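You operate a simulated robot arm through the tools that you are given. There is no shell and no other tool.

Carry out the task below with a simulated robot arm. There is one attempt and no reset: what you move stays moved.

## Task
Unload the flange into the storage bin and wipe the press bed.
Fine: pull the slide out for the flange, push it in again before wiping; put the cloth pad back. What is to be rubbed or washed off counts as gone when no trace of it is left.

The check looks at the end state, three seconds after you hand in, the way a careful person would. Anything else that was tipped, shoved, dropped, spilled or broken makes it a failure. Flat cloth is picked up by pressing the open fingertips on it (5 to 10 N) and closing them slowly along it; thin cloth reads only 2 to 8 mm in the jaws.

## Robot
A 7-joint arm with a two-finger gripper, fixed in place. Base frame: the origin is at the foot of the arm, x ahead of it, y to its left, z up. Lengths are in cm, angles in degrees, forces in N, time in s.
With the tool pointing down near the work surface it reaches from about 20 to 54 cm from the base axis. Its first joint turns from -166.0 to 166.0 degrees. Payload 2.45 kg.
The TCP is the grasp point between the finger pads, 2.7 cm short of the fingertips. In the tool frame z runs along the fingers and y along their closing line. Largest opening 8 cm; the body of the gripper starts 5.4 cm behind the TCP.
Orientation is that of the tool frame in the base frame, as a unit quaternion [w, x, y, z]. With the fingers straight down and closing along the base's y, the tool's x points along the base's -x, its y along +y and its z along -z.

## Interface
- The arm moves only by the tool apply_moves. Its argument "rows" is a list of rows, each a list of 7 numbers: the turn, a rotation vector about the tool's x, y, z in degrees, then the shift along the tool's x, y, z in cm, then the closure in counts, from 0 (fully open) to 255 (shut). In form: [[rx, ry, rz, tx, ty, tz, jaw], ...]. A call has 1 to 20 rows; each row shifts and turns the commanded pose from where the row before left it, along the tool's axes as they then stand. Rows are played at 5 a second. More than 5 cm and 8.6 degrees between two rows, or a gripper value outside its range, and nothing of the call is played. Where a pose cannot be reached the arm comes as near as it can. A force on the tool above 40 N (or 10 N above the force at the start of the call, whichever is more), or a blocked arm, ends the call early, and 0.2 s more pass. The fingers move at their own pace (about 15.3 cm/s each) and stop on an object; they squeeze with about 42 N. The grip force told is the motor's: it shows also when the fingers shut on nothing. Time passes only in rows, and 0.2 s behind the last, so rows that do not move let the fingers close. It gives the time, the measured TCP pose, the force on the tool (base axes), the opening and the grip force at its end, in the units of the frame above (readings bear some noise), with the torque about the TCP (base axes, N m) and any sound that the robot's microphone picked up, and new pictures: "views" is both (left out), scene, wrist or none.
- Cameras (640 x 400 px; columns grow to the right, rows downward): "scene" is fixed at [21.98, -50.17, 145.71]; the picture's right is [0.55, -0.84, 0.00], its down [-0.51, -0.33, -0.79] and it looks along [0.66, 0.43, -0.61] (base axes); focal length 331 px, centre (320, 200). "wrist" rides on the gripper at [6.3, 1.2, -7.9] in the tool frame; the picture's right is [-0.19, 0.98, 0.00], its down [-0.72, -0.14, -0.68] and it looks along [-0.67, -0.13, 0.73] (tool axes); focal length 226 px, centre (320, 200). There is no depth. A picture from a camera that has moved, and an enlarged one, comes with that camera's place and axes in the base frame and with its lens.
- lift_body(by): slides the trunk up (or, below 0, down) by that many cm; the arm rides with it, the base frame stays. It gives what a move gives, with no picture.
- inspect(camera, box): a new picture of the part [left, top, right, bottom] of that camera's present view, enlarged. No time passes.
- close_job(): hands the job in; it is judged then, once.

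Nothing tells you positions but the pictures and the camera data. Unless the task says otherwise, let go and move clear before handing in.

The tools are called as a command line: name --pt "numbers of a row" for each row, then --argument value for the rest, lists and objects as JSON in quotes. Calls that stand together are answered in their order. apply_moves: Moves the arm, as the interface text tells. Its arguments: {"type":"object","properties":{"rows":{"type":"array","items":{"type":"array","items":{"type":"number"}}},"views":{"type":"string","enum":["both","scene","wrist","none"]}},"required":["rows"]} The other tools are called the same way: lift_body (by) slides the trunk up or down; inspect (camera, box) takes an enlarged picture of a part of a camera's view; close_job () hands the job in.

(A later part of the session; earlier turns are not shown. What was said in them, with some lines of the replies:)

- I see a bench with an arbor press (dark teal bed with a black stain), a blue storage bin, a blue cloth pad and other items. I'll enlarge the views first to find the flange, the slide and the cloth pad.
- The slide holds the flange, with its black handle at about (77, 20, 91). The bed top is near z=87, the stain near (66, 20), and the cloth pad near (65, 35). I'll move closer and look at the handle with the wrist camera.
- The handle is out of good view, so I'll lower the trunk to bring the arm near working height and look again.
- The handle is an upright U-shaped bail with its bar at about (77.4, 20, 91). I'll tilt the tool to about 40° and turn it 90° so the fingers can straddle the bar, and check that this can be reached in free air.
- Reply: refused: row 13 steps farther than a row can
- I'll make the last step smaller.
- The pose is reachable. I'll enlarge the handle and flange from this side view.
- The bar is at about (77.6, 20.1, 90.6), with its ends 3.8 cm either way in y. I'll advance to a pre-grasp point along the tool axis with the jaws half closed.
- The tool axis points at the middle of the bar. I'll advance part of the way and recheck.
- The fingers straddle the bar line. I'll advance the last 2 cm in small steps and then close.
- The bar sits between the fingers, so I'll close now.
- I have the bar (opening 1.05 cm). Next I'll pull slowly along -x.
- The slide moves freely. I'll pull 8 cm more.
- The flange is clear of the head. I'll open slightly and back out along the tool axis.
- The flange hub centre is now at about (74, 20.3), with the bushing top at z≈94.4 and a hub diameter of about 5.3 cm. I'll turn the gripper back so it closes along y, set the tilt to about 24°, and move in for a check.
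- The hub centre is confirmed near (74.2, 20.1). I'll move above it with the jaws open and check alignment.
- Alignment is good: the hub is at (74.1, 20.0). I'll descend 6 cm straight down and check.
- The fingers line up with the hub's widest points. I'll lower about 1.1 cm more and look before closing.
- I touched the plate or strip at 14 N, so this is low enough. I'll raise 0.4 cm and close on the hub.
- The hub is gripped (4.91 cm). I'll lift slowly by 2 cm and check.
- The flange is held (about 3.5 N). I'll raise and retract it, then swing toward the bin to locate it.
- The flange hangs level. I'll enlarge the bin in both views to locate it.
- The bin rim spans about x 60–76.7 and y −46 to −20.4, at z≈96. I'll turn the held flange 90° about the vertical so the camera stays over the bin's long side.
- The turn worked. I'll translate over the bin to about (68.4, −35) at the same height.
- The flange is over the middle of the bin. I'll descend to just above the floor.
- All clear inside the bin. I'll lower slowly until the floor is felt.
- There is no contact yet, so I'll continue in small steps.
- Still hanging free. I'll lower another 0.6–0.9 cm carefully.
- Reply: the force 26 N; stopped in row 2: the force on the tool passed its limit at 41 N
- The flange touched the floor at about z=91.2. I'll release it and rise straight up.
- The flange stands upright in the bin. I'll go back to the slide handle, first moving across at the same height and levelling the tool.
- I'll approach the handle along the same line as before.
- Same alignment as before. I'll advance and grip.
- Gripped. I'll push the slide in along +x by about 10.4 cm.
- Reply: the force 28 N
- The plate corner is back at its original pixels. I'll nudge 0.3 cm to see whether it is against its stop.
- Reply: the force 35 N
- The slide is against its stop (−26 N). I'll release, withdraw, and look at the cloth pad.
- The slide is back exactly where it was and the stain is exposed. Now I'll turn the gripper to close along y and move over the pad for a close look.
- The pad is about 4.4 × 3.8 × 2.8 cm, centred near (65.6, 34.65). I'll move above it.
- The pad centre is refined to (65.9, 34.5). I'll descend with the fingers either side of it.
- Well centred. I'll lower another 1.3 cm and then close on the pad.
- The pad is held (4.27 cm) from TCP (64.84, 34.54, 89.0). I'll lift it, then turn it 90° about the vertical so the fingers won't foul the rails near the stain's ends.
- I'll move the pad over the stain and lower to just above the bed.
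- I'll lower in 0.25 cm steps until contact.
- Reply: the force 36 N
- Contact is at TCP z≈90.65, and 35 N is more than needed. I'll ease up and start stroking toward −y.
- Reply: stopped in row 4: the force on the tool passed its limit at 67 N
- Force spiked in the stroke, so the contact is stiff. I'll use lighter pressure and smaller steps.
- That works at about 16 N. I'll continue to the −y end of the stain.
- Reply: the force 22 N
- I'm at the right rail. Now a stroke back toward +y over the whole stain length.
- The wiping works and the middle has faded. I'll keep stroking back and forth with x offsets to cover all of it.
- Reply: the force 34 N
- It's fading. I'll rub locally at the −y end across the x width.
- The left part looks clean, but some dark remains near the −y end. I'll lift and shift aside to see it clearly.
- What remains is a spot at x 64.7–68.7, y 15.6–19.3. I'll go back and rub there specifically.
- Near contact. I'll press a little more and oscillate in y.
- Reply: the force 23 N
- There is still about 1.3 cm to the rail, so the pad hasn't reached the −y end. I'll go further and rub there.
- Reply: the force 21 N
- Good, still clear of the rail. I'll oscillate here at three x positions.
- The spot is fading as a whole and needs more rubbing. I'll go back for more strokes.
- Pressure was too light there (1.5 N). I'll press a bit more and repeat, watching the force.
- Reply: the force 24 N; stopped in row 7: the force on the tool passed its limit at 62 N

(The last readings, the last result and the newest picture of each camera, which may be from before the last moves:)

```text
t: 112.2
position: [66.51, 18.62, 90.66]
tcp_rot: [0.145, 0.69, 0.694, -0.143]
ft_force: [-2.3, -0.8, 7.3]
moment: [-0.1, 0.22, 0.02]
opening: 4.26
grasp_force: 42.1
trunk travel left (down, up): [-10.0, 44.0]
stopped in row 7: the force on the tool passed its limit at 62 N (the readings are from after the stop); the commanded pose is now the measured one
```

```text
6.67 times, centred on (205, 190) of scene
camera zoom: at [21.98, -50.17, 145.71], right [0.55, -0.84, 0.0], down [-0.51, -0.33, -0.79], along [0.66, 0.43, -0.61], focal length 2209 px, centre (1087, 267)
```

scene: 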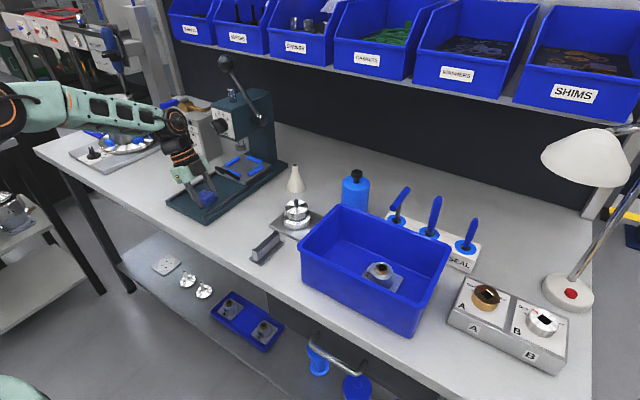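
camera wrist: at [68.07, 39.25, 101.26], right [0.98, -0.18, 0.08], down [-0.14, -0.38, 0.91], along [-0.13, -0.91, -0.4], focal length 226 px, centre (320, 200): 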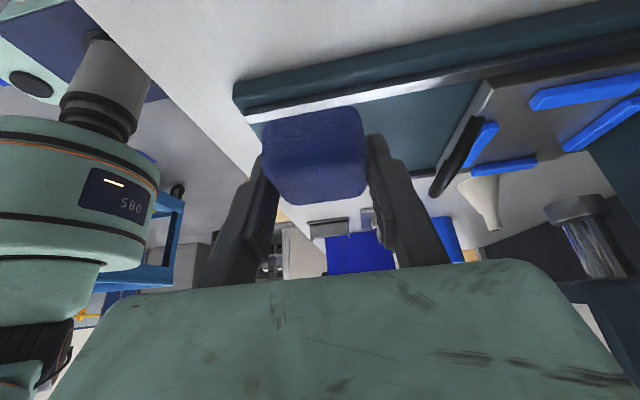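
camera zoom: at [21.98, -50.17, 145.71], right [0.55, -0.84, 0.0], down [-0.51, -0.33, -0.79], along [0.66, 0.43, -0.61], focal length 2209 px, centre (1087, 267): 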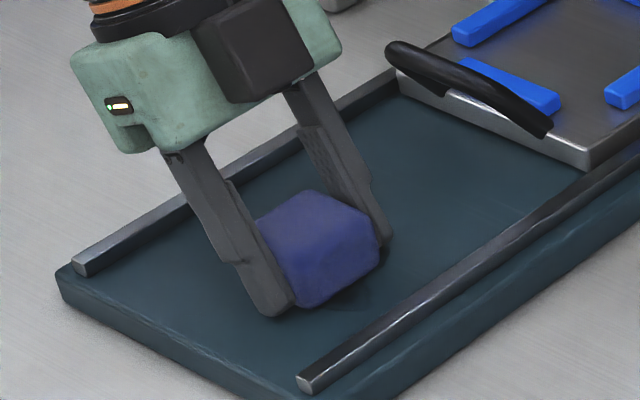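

The spot is nearly invisible next to the pad. I'll rub a bit more with smaller steps.

apply_moves --pt "0 0 0 -0.365 0 0.165 255" --pt "0 0 0 -0.365 0 0.165 255" --pt "0 0 0 -0.365 0 0.165 255" --pt "0 0 0 -0.365 0 0.165 255" --pt "0 0 0 -0.365 0 0.165 255" --pt "0 0 0 0.365 0 -0.165 255" --pt "0 0 0 0.365 0 -0.165 255" --pt "0 0 0 0.365 0 -0.165 255" --pt "0 0 0 0.365 0 -0.165 255" --pt "0 0 0 0.365 0 -0.165 255" --pt "0 0 0 0.365 0 -0.165 255" --pt "0 0 0 -0.365 0 0.165 255" --pt "0 0 0 -0.365 0 0.165 255" --pt "0 0 0 -0.365 0 0.165 255" --pt "0 0 0 -0.365 0 0.165 255" --pt "0 0 0 -0.365 0 0.165 255" --pt "0 0 0 -0.365 0 0.165 255" --pt "0 0 0 0 0 0 255" --views "none"

apply_moves --pt "0 0 0 0 -0.4 0 255" --pt "0 0 0 0 -0.4 0 255" --pt "0 0 0 0 -0.4 0 255" --pt "0 0 0 0.365 0 -0.165 255" --pt "0 0 0 0.365 0 -0.165 255" --pt "0 0 0 0.365 0 -0.165 255" --pt "0 0 0 0 0.4 0 255" --pt "0 0 0 0 0.4 0 255" --pt "0 0 0 0 0.4 0 255" --pt "0 0 0 0 0.4 0 255" --pt "0 0 0 0 0.4 0 255" --pt "0 0 0 -0.365 0 0.165 255" --pt "0 0 0 -0.365 0 0.165 255" --pt "0 0 0 -0.365 0 0.165 255" --pt "0 0 0 0 -0.4 0 255" --pt "0 0 0 0 -0.4 0 255" --pt "0 0 0 0.365 0 -0.165 255" --pt "0 0 0 0.365 0 -0.165 255" --pt "0 0 0 0.365 0 -0.165 255" --pt "0 0 0 0 0 0 255" --views "none"

```text
t: 115.7
position: [66.5, 17.2, 90.59]
tcp_rot: [0.145, 0.69, 0.695, -0.141]
ft_force: [-2.5, 0.7, 6.8]
moment: [-0.06, 0.22, 0.02]
opening: 4.25
grasp_force: 42.0
trunk travel left (down, up): [-10.0, 44.0]
stopped in row 17: the force on the tool passed its limit at 41 N (the readings are from after the stop); the commanded pose is now the measured one
```

```text
t: 119.9
position: [66.43, 18.25, 90.63]
tcp_rot: [0.144, 0.691, 0.694, -0.142]
ft_force: [-1.2, -9.3, 12.8]
moment: [-0.36, 0.37, 0.25]
opening: 4.25
grasp_force: 41.6
trunk travel left (down, up): [-10.0, 44.0]
```

Now I'll lift and check the bed.

apply_moves --pt "0 0 0 -0.8 0 -1.83 255" --pt "0 0 0 -0.8 0 -1.83 255" --pt "0 0 0 -0.8 0 -1.83 255" --pt "0 0 0 2.73 0 -1.24 255" --pt "0 0 0 2.73 0 -1.24 255" --pt "0 0 0 2.73 0 -1.24 255" --pt "0 0 0 2.73 0 -1.24 255" --pt "0 0 0 0 0 0 255" --views "scene"

inspect --camera "scene" --box '[170, 160, 240, 220]'

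inspect --camera "scene" --box '[190, 175, 225, 205]'

```text
t: 121.7
position: [66.57, 30.09, 96.73]
tcp_rot: [0.144, 0.691, 0.694, -0.142]
ft_force: [0.7, -0.5, -0.6]
moment: [-0.04, 0.01, 0.02]
opening: 4.27
grasp_force: 42.1
trunk travel left (down, up): [-10.0, 44.0]
```

scene: 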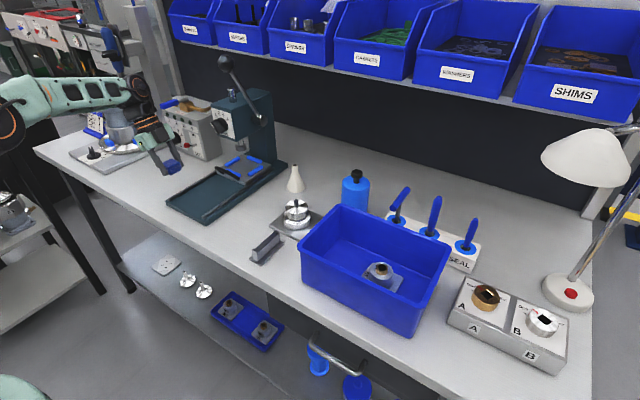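

```text
6.67 times, centred on (205, 190) of scene
camera zoom: at [21.98, -50.17, 145.71], right [0.55, -0.84, 0.0], down [-0.51, -0.33, -0.79], along [0.66, 0.43, -0.61], focal length 2209 px, centre (1087, 267)
```

zoom: 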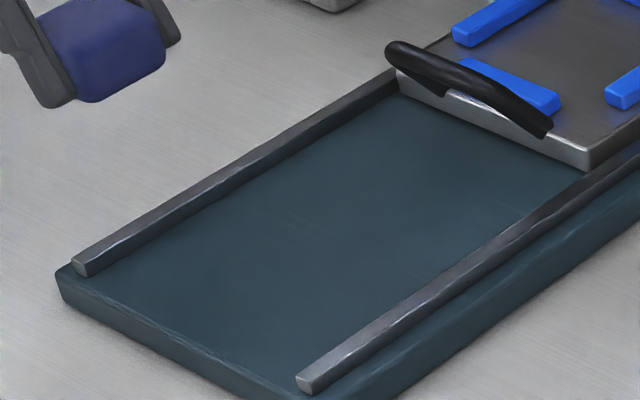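

```text
13.33 times, centred on (208, 190) of scene
camera zoom: at [21.98, -50.17, 145.71], right [0.55, -0.84, 0.0], down [-0.51, -0.33, -0.79], along [0.66, 0.43, -0.61], focal length 4418 px, centre (1820, 333)
```

zoom: 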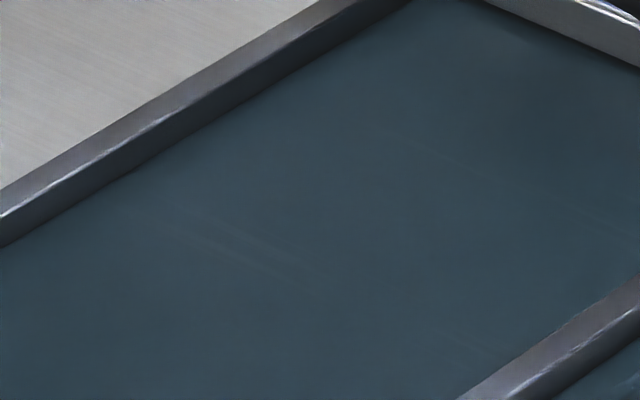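

The bed looks clean in the scene view. Before putting the pad back, I'll retract, turn back, and check the bed with the wrist camera.

apply_moves --pt "0 0 0 0.35 -2.15 -1.89 255" --pt "0 0 0 0.35 -2.15 -1.89 255" --pt "0 0 0 0.35 -2.15 -1.89 255" --pt "0 0 0 0.35 -2.15 -1.89 255" --pt "-3.39 0 -7.47 0 0 0 255" --pt "-3.39 0 -7.47 0 0 0 255" --pt "-3.39 0 -7.47 0 0 0 255" --pt "-3.39 0 -7.47 0 0 0 255" --pt "-3.39 0 -7.47 0 0 0 255" --pt "-3.39 0 -7.47 0 0 0 255" --pt "-3.39 0 -7.47 0 0 0 255" --pt "-3.39 0 -7.47 0 0 0 255" --pt "-3.39 0 -7.47 0 0 0 255" --pt "-3.39 0 -7.47 0 0 0 255" --pt "-3.3 0 -7.29 0 0 0 255" --pt "0 0 0 0 0 0 255"

inspect --camera "wrist" --box '[100, 0, 340, 200]'

```text
t: 125.1
position: [57.78, 34.48, 103.29]
tcp_rot: [0.212, -0.002, 0.977, 0.01]
ft_force: [-0.1, -0.3, -1.1]
moment: [-0.01, 0.0, 0.03]
opening: 4.25
grasp_force: 42.1
trunk travel left (down, up): [-10.0, 44.0]
camera wrist: at [48.81, 35.62, 107.84], right [0.17, 0.98, 0.1], down [0.37, -0.16, 0.92], along [0.91, -0.12, -0.39], focal length 226 px, centre (320, 200)
```

scene: 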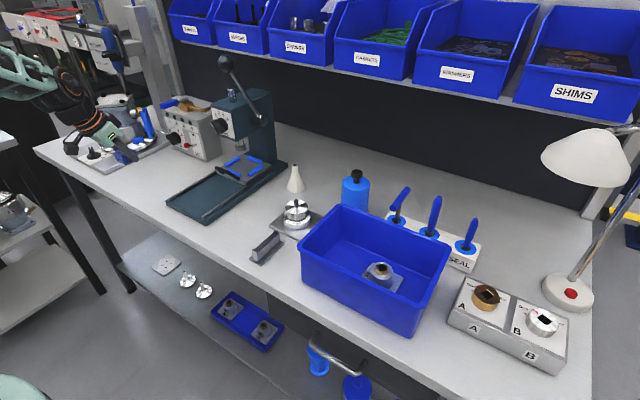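
wrist: 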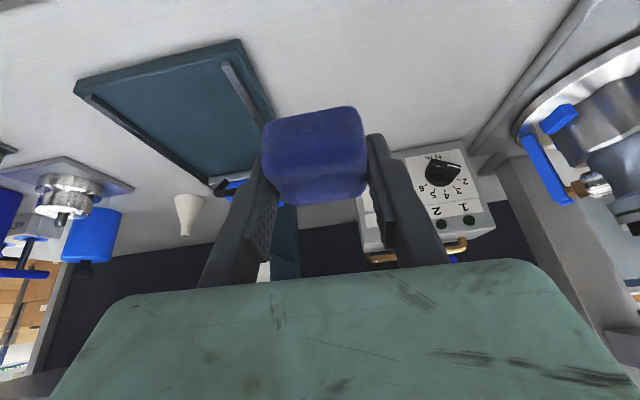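

```text
2.00 times, centred on (220, 100) of wrist
camera zoom: at [48.81, 35.62, 107.84], right [0.17, 0.98, 0.1], down [0.37, -0.16, 0.92], along [0.91, -0.12, -0.39], focal length 452 px, centre (520, 400)
```

zoom: 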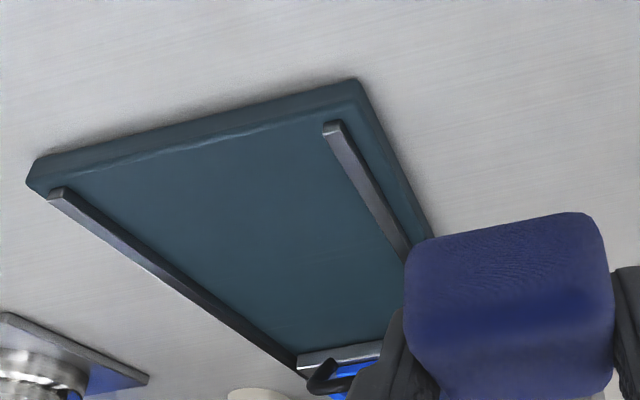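

inspect --camera "scene" --box '[196, 184, 216, 202]'

inspect --camera "wrist" --box '[110, 60, 240, 150]'

```text
16.00 times, centred on (206, 193) of scene
camera zoom: at [21.98, -50.17, 145.71], right [0.55, -0.84, 0.0], down [-0.51, -0.33, -0.79], along [0.66, 0.43, -0.61], focal length 5302 px, centre (2144, 312)
```

zoom: 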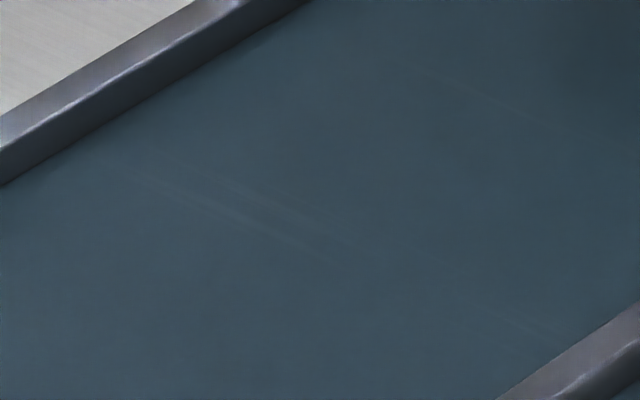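

```text
4.44 times, centred on (175, 105) of wrist
camera zoom: at [48.81, 35.62, 107.84], right [0.17, 0.98, 0.1], down [0.37, -0.16, 0.92], along [0.91, -0.12, -0.39], focal length 1005 px, centre (964, 622)
```

zoom: 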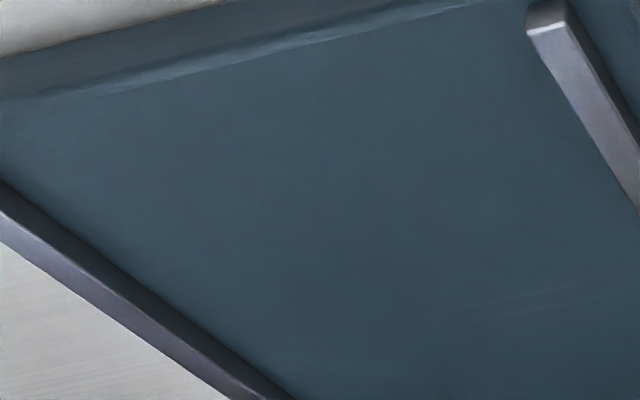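

There may be a barely darker area at about (67.6, 17) in the wrist view. As insurance I'll wipe that end again.

apply_moves --pt "3.39 0 7.47 0 0 0 255" --pt "3.39 0 7.47 0 0 0 255" --pt "3.39 0 7.47 0 0 0 255" --pt "3.39 0 7.47 0 0 0 255" --pt "3.39 0 7.47 0 0 0 255" --pt "3.39 0 7.47 0 0 0 255" --pt "3.39 0 7.47 0 0 0 255" --pt "3.39 0 7.47 0 0 0 255" --pt "3.39 0 7.47 0 0 0 255" --pt "3.39 0 7.47 0 0 0 255" --pt "3.7 0 8.1 0 0 0 255" --pt "0 0 0 -0.35 2.2 1.89 255" --pt "0 0 0 -0.35 2.2 1.89 255" --pt "0 0 0 -0.35 2.2 1.89 255" --pt "0 0 0 -0.35 2.2 1.89 255" --pt "0 0 0 0 0 0 255" --views "none"

apply_moves --pt "0 0 0 -2.65 0 1.2 255" --pt "0 0 0 -2.65 0 1.2 255" --pt "0 0 0 -2.65 0 1.2 255" --pt "0 0 0 -1.9 0 0.86 255" --pt "0 0 0 0.8 0 1.78 255" --pt "0 0 0 0.8 0 1.78 255" --pt "0 0 0 0.67 0 1.5 255" --pt "0 0 0 0 0 0 255" --views "none"

```text
refused: row 11 steps farther than a row can; nothing moved
```

```text
t: 126.9
position: [68.71, 34.77, 97.67]
tcp_rot: [0.212, -0.001, 0.977, 0.01]
ft_force: [-0.7, 0.3, -0.1]
moment: [0.02, -0.01, 0.02]
opening: 4.24
grasp_force: 42.0
trunk travel left (down, up): [-10.0, 44.0]
```

One row was refused, so the second call played in the unturned frame; it ended in free air with no contact. I'll back off and redo the turn properly.

apply_moves --pt "0 0 0 1.2 0 -2.19 255" --pt "0 0 0 1.2 0 -2.19 255" --pt "3.39 0 7.47 0 0 0 255" --pt "3.39 0 7.47 0 0 0 255" --pt "3.39 0 7.47 0 0 0 255" --pt "3.39 0 7.47 0 0 0 255" --pt "3.39 0 7.47 0 0 0 255" --pt "3.39 0 7.47 0 0 0 255" --pt "3.39 0 7.47 0 0 0 255" --pt "3.39 0 7.47 0 0 0 255" --pt "3.39 0 7.47 0 0 0 255" --pt "3.39 0 7.47 0 0 0 255" --pt "3.39 0 7.47 0 0 0 255" --pt "0.5 0 1.1 0 0 0 255" --pt "0 0 0 0 0 0 255" --views "scene"

```text
t: 130.1
position: [64.67, 34.64, 100.71]
tcp_rot: [0.142, 0.7, 0.686, -0.143]
ft_force: [-0.4, 0.1, 0.7]
moment: [0.0, -0.01, -0.02]
opening: 4.25
grasp_force: 42.0
trunk travel left (down, up): [-10.0, 44.0]
```

scene: 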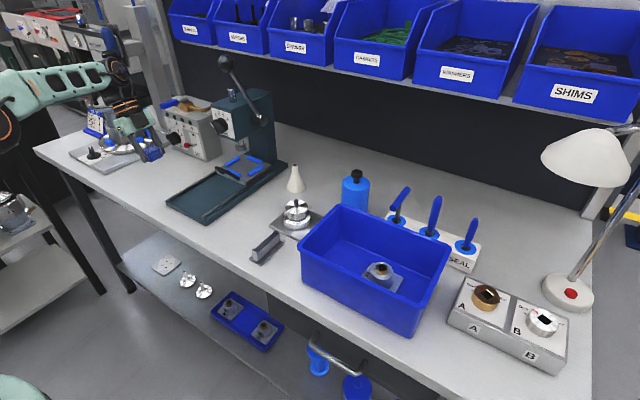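

apply_moves --pt "0 0 0 -2.76 0.42 1.25 255" --pt "0 0 0 -2.76 0.42 1.25 255" --pt "0 0 0 -2.76 0.42 1.25 255" --pt "0 0 0 -2.76 0.42 1.25 255" --pt "0 0 0 -2.76 0.42 1.25 255" --pt "0 0 0 0.79 0 1.75 255" --pt "0 0 0 0.79 0 1.75 255" --pt "0 0 0 0.79 0 1.75 255" --pt "0 0 0 0.79 0 1.75 255" --pt "0 0 0 0.7 0 1.55 255" --pt "0 0 0 0 0 0 255" --views "scene"

```text
t: 132.5
position: [66.55, 19.55, 90.98]
tcp_rot: [0.142, 0.699, 0.686, -0.144]
ft_force: [0.5, 0.2, -0.1]
moment: [-0.01, -0.03, 0.01]
opening: 4.24
grasp_force: 41.6
trunk travel left (down, up): [-10.0, 44.0]
```

scene: 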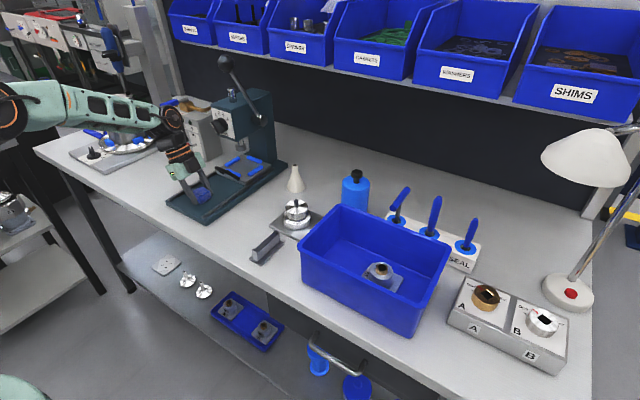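

I'm back over the spot, so I'll press down to light contact.

apply_moves --pt "0 0 0 0.124 0 0.273 255" --pt "0 0 0 0.062 0 0.137 255" --pt "0 0 0 0 0 0 255" --views "none"

apply_moves --pt "0 0 0 0.03 0 0.07 255" --pt "0 0 0 0 0 0 255" --views "none"

```text
t: 133.3
position: [66.6, 19.59, 90.56]
tcp_rot: [0.143, 0.699, 0.686, -0.143]
ft_force: [1.3, 0.5, 10.2]
moment: [-0.13, 0.13, -0.03]
opening: 4.26
grasp_force: 41.5
trunk travel left (down, up): [-10.0, 44.0]
```

```text
t: 133.9
position: [66.54, 19.6, 90.73]
tcp_rot: [0.143, 0.699, 0.686, -0.143]
ft_force: [4.8, 0.7, 19.6]
moment: [-0.15, 0.23, -0.06]
opening: 4.26
grasp_force: 41.7
trunk travel left (down, up): [-10.0, 44.0]
```

apply_moves --pt "0 0 0 -0.02 0 -0.04 255" --pt "0 0 0 -0.365 0 0.165 255" --pt "0 0 0 -0.365 0 0.165 255" --pt "0 0 0 -0.365 0 0.165 255" --pt "0 0 0 -0.365 0 0.165 255" --pt "0 0 0 -0.365 0 0.165 255" --pt "0 0 0 -0.365 0 0.165 255" --pt "0 0 0 -0.365 0 0.165 255" --pt "0 0 0 0 0.4 0 255" --pt "0 0 0 0 0.4 0 255" --pt "0 0 0 0 0.4 0 255" --pt "0 0 0 0.365 0 -0.165 255" --pt "0 0 0 0.365 0 -0.165 255" --pt "0 0 0 0.365 0 -0.165 255" --pt "0 0 0 0.365 0 -0.165 255" --pt "0 0 0 0.365 0 -0.165 255" --pt "0 0 0 0.365 0 -0.165 255" --pt "0 0 0 0.365 0 -0.165 255" --pt "0 0 0 0 0 0 255" --views "none"

```text
t: 135.2
position: [66.38, 18.09, 90.68]
tcp_rot: [0.142, 0.699, 0.687, -0.141]
ft_force: [-0.3, 0.1, 7.7]
moment: [-0.12, 0.2, -0.01]
opening: 4.25
grasp_force: 42.5
trunk travel left (down, up): [-10.0, 44.0]
stopped in row 6: the force on the tool passed its limit at 49 N (the readings are from after the stop); the commanded pose is now the measured one
```

Pressure is back to about 8 N at the current height. I'll continue from here.

apply_moves --pt "0 0 0 -0.365 0 0.165 255" --pt "0 0 0 -0.365 0 0.165 255" --pt "0 0 0 -0.365 0 0.165 255" --pt "0 0 0 0 0.4 0 255" --pt "0 0 0 0 0.4 0 255" --pt "0 0 0 0 0.4 0 255" --pt "0 0 0 0.365 0 -0.165 255" --pt "0 0 0 0.365 0 -0.165 255" --pt "0 0 0 0.365 0 -0.165 255" --pt "0 0 0 0.365 0 -0.165 255" --pt "0 0 0 0.365 0 -0.165 255" --pt "0 0 0 -0.365 0 0.165 255" --pt "0 0 0 -0.365 0 0.165 255" --pt "0 0 0 -0.365 0 0.165 255" --pt "0 0 0 -0.365 0 0.165 255" --pt "0 0 0 -0.365 0 0.165 255" --pt "0 0 0 0 -0.4 0 255" --pt "0 0 0 0 -0.4 0 255" --pt "0 0 0 0 -0.4 0 255" --pt "0 0 0 0 0 0 255" --views "none"

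```text
t: 139.4
position: [66.52, 16.65, 90.7]
tcp_rot: [0.143, 0.699, 0.686, -0.141]
ft_force: [21.5, -2.9, 28.2]
moment: [-0.22, 0.11, 0.16]
opening: 4.26
grasp_force: 41.8
trunk travel left (down, up): [-10.0, 44.0]
```

apply_moves --pt "0 0 0 -0.03 0 -0.06 255" --pt "0 0 0 0 -0.4 0 255" --pt "0 0 0 0 -0.4 0 255" --pt "0 0 0 0 -0.4 0 255" --pt "0 0 0 0.365 0 -0.165 255" --pt "0 0 0 0.365 0 -0.165 255" --pt "0 0 0 0.365 0 -0.165 255" --pt "0 0 0 0.365 0 -0.165 255" --pt "0 0 0 0.365 0 -0.165 255" --pt "0 0 0 0 0.4 0 255" --pt "0 0 0 0 0.4 0 255" --pt "0 0 0 0 0.4 0 255" --pt "0 0 0 -0.365 0 0.165 255" --pt "0 0 0 -0.365 0 0.165 255" --pt "0 0 0 -0.365 0 0.165 255" --pt "0 0 0 -0.365 0 0.165 255" --pt "0 0 0 0 0 0 255" --views "none"

```text
t: 143.0
position: [66.38, 17.37, 90.71]
tcp_rot: [0.142, 0.698, 0.688, -0.141]
ft_force: [0.7, 10.4, 14.1]
moment: [0.22, 0.32, -0.24]
opening: 4.26
grasp_force: 41.8
trunk travel left (down, up): [-10.0, 44.0]
```

Now one final full-length stroke to the +y side, to cover everything again.

apply_moves --pt "0 0 0 0.41 0 -0.186 255" --pt "0 0 0 0.41 0 -0.186 255" --pt "0 0 0 0.41 0 -0.186 255" --pt "0 0 0 0.41 0 -0.186 255" --pt "0 0 0 0.41 0 -0.186 255" --pt "0 0 0 0.41 0 -0.186 255" --pt "0 0 0 0.41 0 -0.186 255" --pt "0 0 0 0.41 0 -0.186 255" --pt "0 0 0 0.41 0 -0.186 255" --pt "0 0 0 0.41 0 -0.186 255" --pt "0 0 0 0.41 0 -0.186 255" --pt "0 0 0 0.41 0 -0.186 255" --pt "0 0 0 0.41 0 -0.186 255" --pt "0 0 0 0.41 0 -0.186 255" --pt "0 0 0 0 0 0 255" --views "none"

```text
t: 146.2
position: [66.57, 23.49, 90.76]
tcp_rot: [0.141, 0.699, 0.687, -0.142]
ft_force: [-0.7, 0.0, -0.4]
moment: [-0.04, -0.01, 0.0]
opening: 4.26
grasp_force: 42.0
trunk travel left (down, up): [-10.0, 44.0]
```

I'll lift, retract, turn back and inspect the bed again.

apply_moves --pt "0 0 0 -0.826 0 -1.822 255" --pt "0 0 0 -0.826 0 -1.822 255" --pt "0 0 0 -0.826 0 -1.822 255" --pt "0 0 0 1.47 -1.72 -2.09 255" --pt "0 0 0 1.47 -1.72 -2.09 255" --pt "0 0 0 1.47 -1.72 -2.09 255" --pt "0 0 0 1.47 -1.72 -2.09 255" --pt "0 0 0 1.47 -1.72 -2.09 255" --pt "-3.39 0 -7.5 0 0 0 255" --pt "-3.39 0 -7.5 0 0 0 255" --pt "-3.39 0 -7.5 0 0 0 255" --pt "-3.39 0 -7.5 0 0 0 255" --pt "-3.39 0 -7.5 0 0 0 255" --pt "-3.39 0 -7.5 0 0 0 255" --pt "-3.39 0 -7.5 0 0 0 255" --pt "-3.39 0 -7.5 0 0 0 255" --pt "-3.39 0 -7.5 0 0 0 255" --pt "-3.39 0 -7.5 0 0 0 255" --pt "-3.39 0 -7.5 0 0 0 255" --pt "0 0 0 0 0 0 255"

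inspect --camera "wrist" --box '[110, 60, 240, 150]'

inspect --camera "scene" --box '[170, 160, 240, 220]'

```text
t: 150.4
position: [57.9, 34.51, 103.44]
tcp_rot: [0.213, 0.004, 0.977, 0.009]
ft_force: [0.7, 0.1, -0.2]
moment: [-0.01, 0.02, 0.02]
opening: 4.25
grasp_force: 41.9
trunk travel left (down, up): [-10.0, 44.0]
camera wrist: at [49.11, 35.65, 108.09], right [0.18, 0.98, 0.1], down [0.37, -0.16, 0.91], along [0.91, -0.13, -0.39], focal length 226 px, centre (320, 200)
```

scene: 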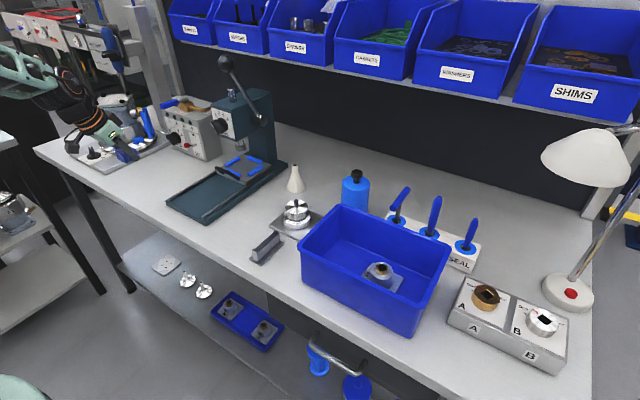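
wrist: 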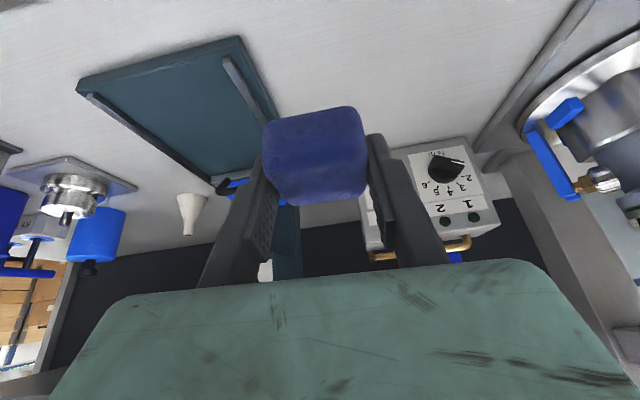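

```text
4.44 times, centred on (175, 105) of wrist
camera zoom: at [49.11, 35.65, 108.09], right [0.18, 0.98, 0.1], down [0.37, -0.16, 0.91], along [0.91, -0.13, -0.39], focal length 1005 px, centre (964, 622)
```

zoom: 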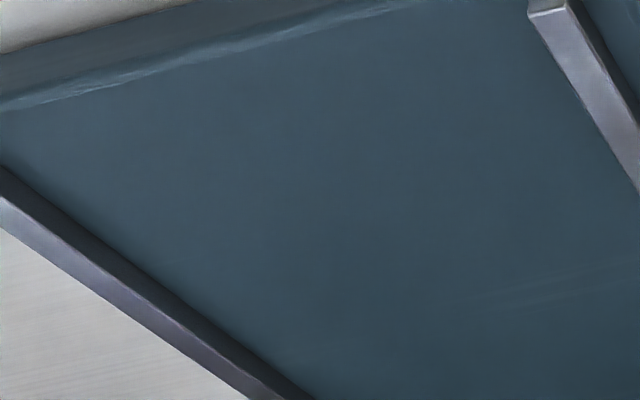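

```text
6.67 times, centred on (205, 190) of scene
camera zoom: at [21.98, -50.17, 145.71], right [0.55, -0.84, 0.0], down [-0.51, -0.33, -0.79], along [0.66, 0.43, -0.61], focal length 2209 px, centre (1087, 267)
```

zoom: 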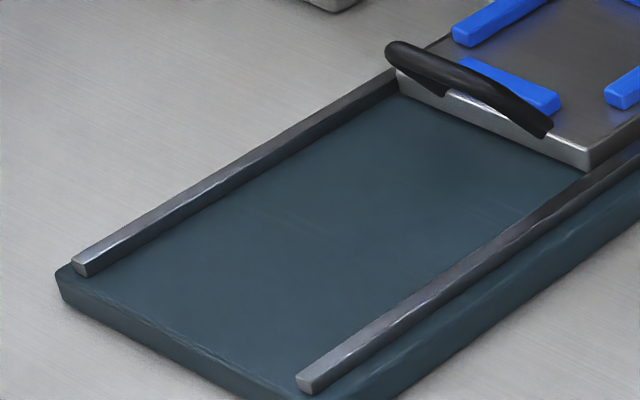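

No trace remains. Now I'll put the pad back at its original place (grip TCP was 64.84, 34.54, 89.0).

apply_moves --pt "0 0 0 -0.31 0.01 2.65 255" --pt "0 0 0 -0.31 0.01 2.65 255" --pt "0 0 0 -0.31 0.01 2.65 255" --pt "0 0 0 -0.31 0.01 2.65 255" --pt "0 0 0 -0.31 0.01 2.65 255" --pt "0 0 0 0 0 0 255" --views "none"

```text
t: 151.8
position: [64.88, 34.78, 92.1]
tcp_rot: [0.213, 0.005, 0.977, 0.009]
ft_force: [0.2, -0.2, -1.0]
moment: [-0.02, 0.01, 0.0]
opening: 4.28
grasp_force: 41.5
trunk travel left (down, up): [-10.0, 44.0]
```

apply_moves --pt "0 0 0 0.42 -0.12 0.91 255" --pt "0 0 0 0.42 -0.12 0.91 255" --pt "0 0 0 0.21 0 0.45 255" --pt "0 0 0 0 0 0 255" --views "none"

```text
t: 152.8
position: [64.9, 34.52, 89.51]
tcp_rot: [0.213, 0.005, 0.977, 0.01]
ft_force: [-0.7, -0.3, -0.3]
moment: [0.01, -0.03, 0.02]
opening: 4.26
grasp_force: 42.3
trunk travel left (down, up): [-10.0, 44.0]
```

apply_moves --pt "0 0 0 0.104 0 0.227 255" --pt "0 0 0 0 0 0 255" --views "none"

apply_moves --pt "0 0 0 0.062 0 0.136 255" --pt "0 0 0 0 0 0 255" --views "none"

inspect --camera "scene" --box '[130, 140, 210, 210]'

```text
t: 153.4
position: [65.0, 34.47, 89.24]
tcp_rot: [0.212, 0.005, 0.977, 0.01]
ft_force: [-0.4, -0.2, -0.9]
moment: [-0.02, -0.01, 0.01]
opening: 4.25
grasp_force: 41.7
trunk travel left (down, up): [-10.0, 44.0]
```

```text
t: 154.0
position: [64.83, 34.56, 89.1]
tcp_rot: [0.213, 0.005, 0.977, 0.01]
ft_force: [-0.7, 0.3, -0.2]
moment: [0.03, -0.04, 0.0]
opening: 4.25
grasp_force: 42.2
trunk travel left (down, up): [-10.0, 44.0]
```

```text
5.71 times, centred on (170, 175) of scene
camera zoom: at [21.98, -50.17, 145.71], right [0.55, -0.84, 0.0], down [-0.51, -0.33, -0.79], along [0.66, 0.43, -0.61], focal length 1893 px, centre (1177, 343)
```

zoom: 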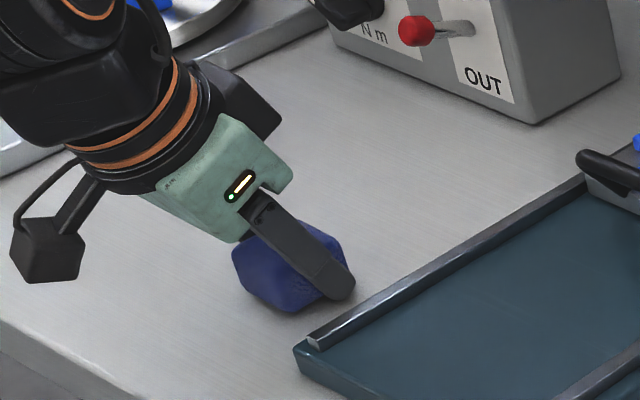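

One more small step to the original height, then I'll see whether the pad has touched down.

apply_moves --pt "0 0 0 0.042 0 0.091 255" --pt "0 0 0 0 0 0 255" --views "none"

apply_moves --pt "0 0 0 0.042 0 0.091 255" --pt "0 0 0 0 0 0 255" --views "none"

```text
t: 154.6
position: [64.94, 34.51, 89.16]
tcp_rot: [0.211, 0.005, 0.977, 0.009]
ft_force: [0.6, 0.1, 1.0]
moment: [-0.04, 0.01, -0.02]
opening: 4.24
grasp_force: 41.9
trunk travel left (down, up): [-10.0, 44.0]
```

```text
t: 155.2
position: [64.9, 34.48, 88.88]
tcp_rot: [0.213, 0.006, 0.977, 0.009]
ft_force: [0.5, -0.9, 0.1]
moment: [0.01, 0.01, -0.03]
opening: 4.23
grasp_force: 42.4
trunk travel left (down, up): [-10.0, 44.0]
```

apply_moves --pt "0 0 0 0.042 0 0.091 255" --pt "0 0 0 0 0 0 255" --views "none"

apply_moves --pt "0 0 0 0.03 0 0.07 255" --pt "0 0 0 0 0 0 255" --views "none"

```text
t: 155.8
position: [64.99, 34.49, 88.93]
tcp_rot: [0.212, 0.005, 0.977, 0.01]
ft_force: [-0.9, -0.5, 2.9]
moment: [-0.06, 0.08, 0.02]
opening: 4.27
grasp_force: 42.1
trunk travel left (down, up): [-10.0, 44.0]
```

```text
t: 156.4
position: [64.95, 34.45, 88.94]
tcp_rot: [0.213, 0.005, 0.977, 0.009]
ft_force: [-0.6, 0.1, 7.8]
moment: [-0.19, 0.08, 0.04]
opening: 4.26
grasp_force: 41.5
trunk travel left (down, up): [-10.0, 44.0]
```

The pad has touched down. I'll release it gently and rise straight up.

apply_moves --pt "0 0 0 0 0 0 110" --pt "0 0 0 0 0 0 90" --pt "0 0 0 0 0 0 60" --pt "0 0 0 0 0 0 60" --pt "0 0 0 -0.416 0 -0.909 60" --pt "0 0 0 -0.832 0 -1.82 60" --pt "0 0 0 -0.832 0 -1.82 60" --pt "0 0 0 -0.832 0 -1.82 60" --pt "0 0 0 -0.832 0 -1.82 60" --pt "0 0 0 -0.832 0 -1.82 60" --pt "0 0 0 1.0 0 -3.0 60" --pt "0 0 0 1.0 0 -3.0 60" --pt "0 0 0 1.0 0 -3.0 60" --pt "0 0 0 0 0 0 60"

inspect --camera "scene" --box '[140, 150, 240, 230]'

inspect --camera "wrist" --box '[100, 0, 420, 200]'

```text
t: 159.4
position: [58.44, 34.23, 106.71]
tcp_rot: [0.212, 0.006, 0.977, 0.01]
ft_force: [-0.1, 0.2, 0.4]
moment: [0.05, -0.03, 0.02]
opening: 6.11
grasp_force: 0.0
trunk travel left (down, up): [-10.0, 44.0]
camera wrist: at [49.43, 35.44, 111.35], right [0.18, 0.98, 0.1], down [0.37, -0.16, 0.91], along [0.91, -0.13, -0.39], focal length 226 px, centre (320, 200)
```

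scene: 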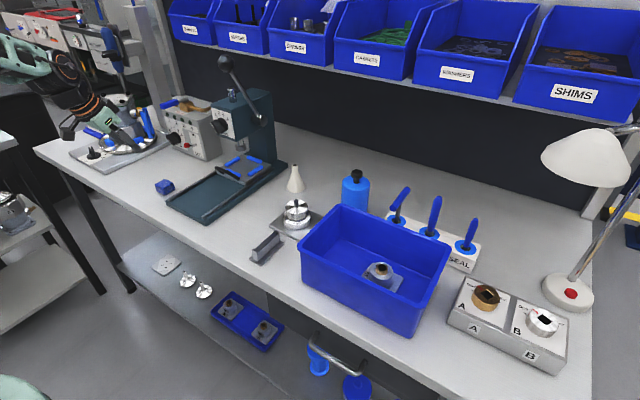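
wrist: 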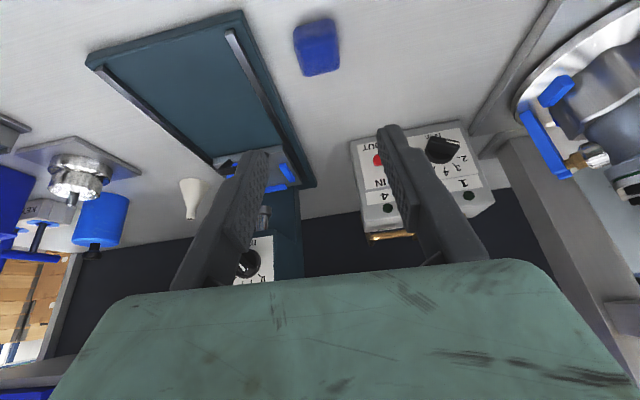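

```text
5.00 times, centred on (190, 190) of scene
camera zoom: at [21.98, -50.17, 145.71], right [0.55, -0.84, 0.0], down [-0.51, -0.33, -0.79], along [0.66, 0.43, -0.61], focal length 1657 px, centre (970, 250)
```

zoom: 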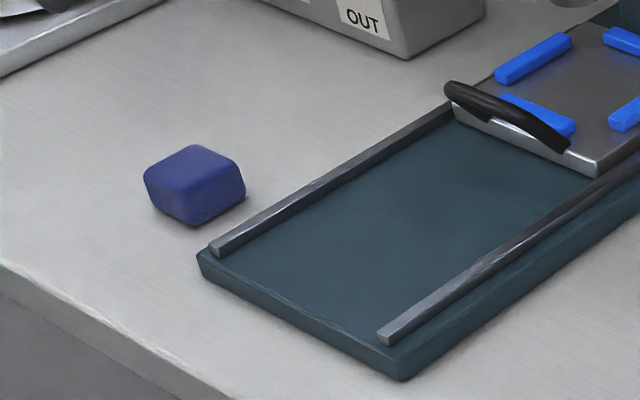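

```text
2.00 times, centred on (260, 100) of wrist
camera zoom: at [49.43, 35.44, 111.35], right [0.18, 0.98, 0.1], down [0.37, -0.16, 0.91], along [0.91, -0.13, -0.39], focal length 452 px, centre (440, 400)
```

zoom: 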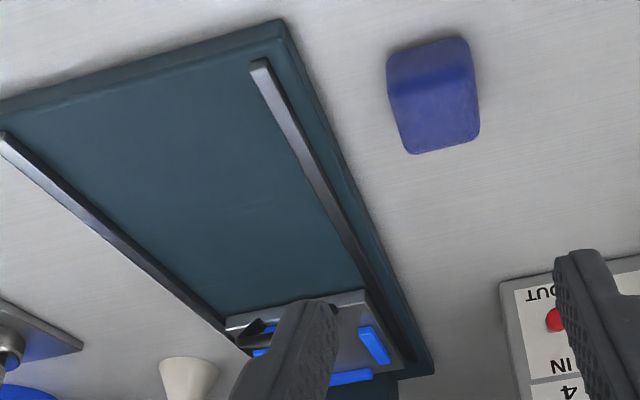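

The pad is back within a couple of pixels of its original place. The bed is clean, the slide is in and the flange stands in the bin. I'll move clear and take a last look at everything.

lift_body --by 12

inspect --camera "scene" --box '[160, 90, 480, 340]'

inspect --camera "scene" --box '[196, 184, 216, 202]'

```text
t: 160.9
position: [58.39, 34.18, 118.67]
tcp_rot: [0.212, 0.005, 0.977, 0.01]
ft_force: [-0.4, 0.5, 0.1]
moment: [-0.02, 0.02, 0.0]
opening: 6.15
grasp_force: 0.1
trunk travel left (down, up): [-22.0, 32.0]
```

```text
1.60 times, centred on (320, 215) of scene
camera zoom: at [21.98, -50.17, 145.71], right [0.55, -0.84, 0.0], down [-0.51, -0.33, -0.79], along [0.66, 0.43, -0.61], focal length 530 px, centre (320, 176)
```

zoom: 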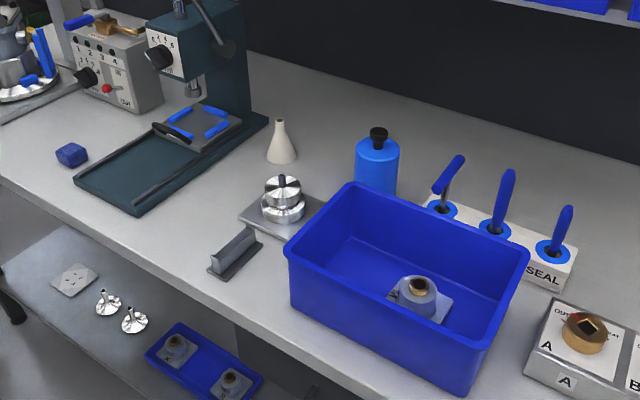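

```text
16.00 times, centred on (206, 193) of scene
camera zoom: at [21.98, -50.17, 145.71], right [0.55, -0.84, 0.0], down [-0.51, -0.33, -0.79], along [0.66, 0.43, -0.61], focal length 5302 px, centre (2144, 312)
```

zoom: 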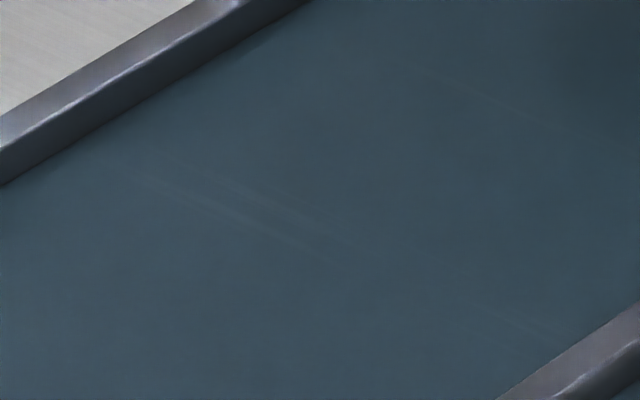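

Everything is in place: the flange is in the bin, the slide is in, the bed shows no trace of the stain, and the pad is back. The arm is clear, so I'm handing in.

close_job

```text
The job is handed in.
```

The job is handed in; I haven't seen the result of the check.

- **Flange:** It stands upright on the floor of the storage bin.
- **Slide:** I pulled it out by its handle to get the flange. I then pushed it back against its stop, and its edges lined up with where they started.
- **Press bed:** I wiped it after the slide was in. The stain came off more slowly near the right rail, so I wiped that end again. No trace showed in close-ups from either camera.
- **Cloth pad:** It is back on the bench within a couple of millimetres of its original spot.

One move was rejected partway through, so the next one swung the pad somewhere I hadn't planned. It stayed in the air and touched nothing. In the final pictures nothing else on the bench looked moved or tipped, and the arm had let go and was well clear.
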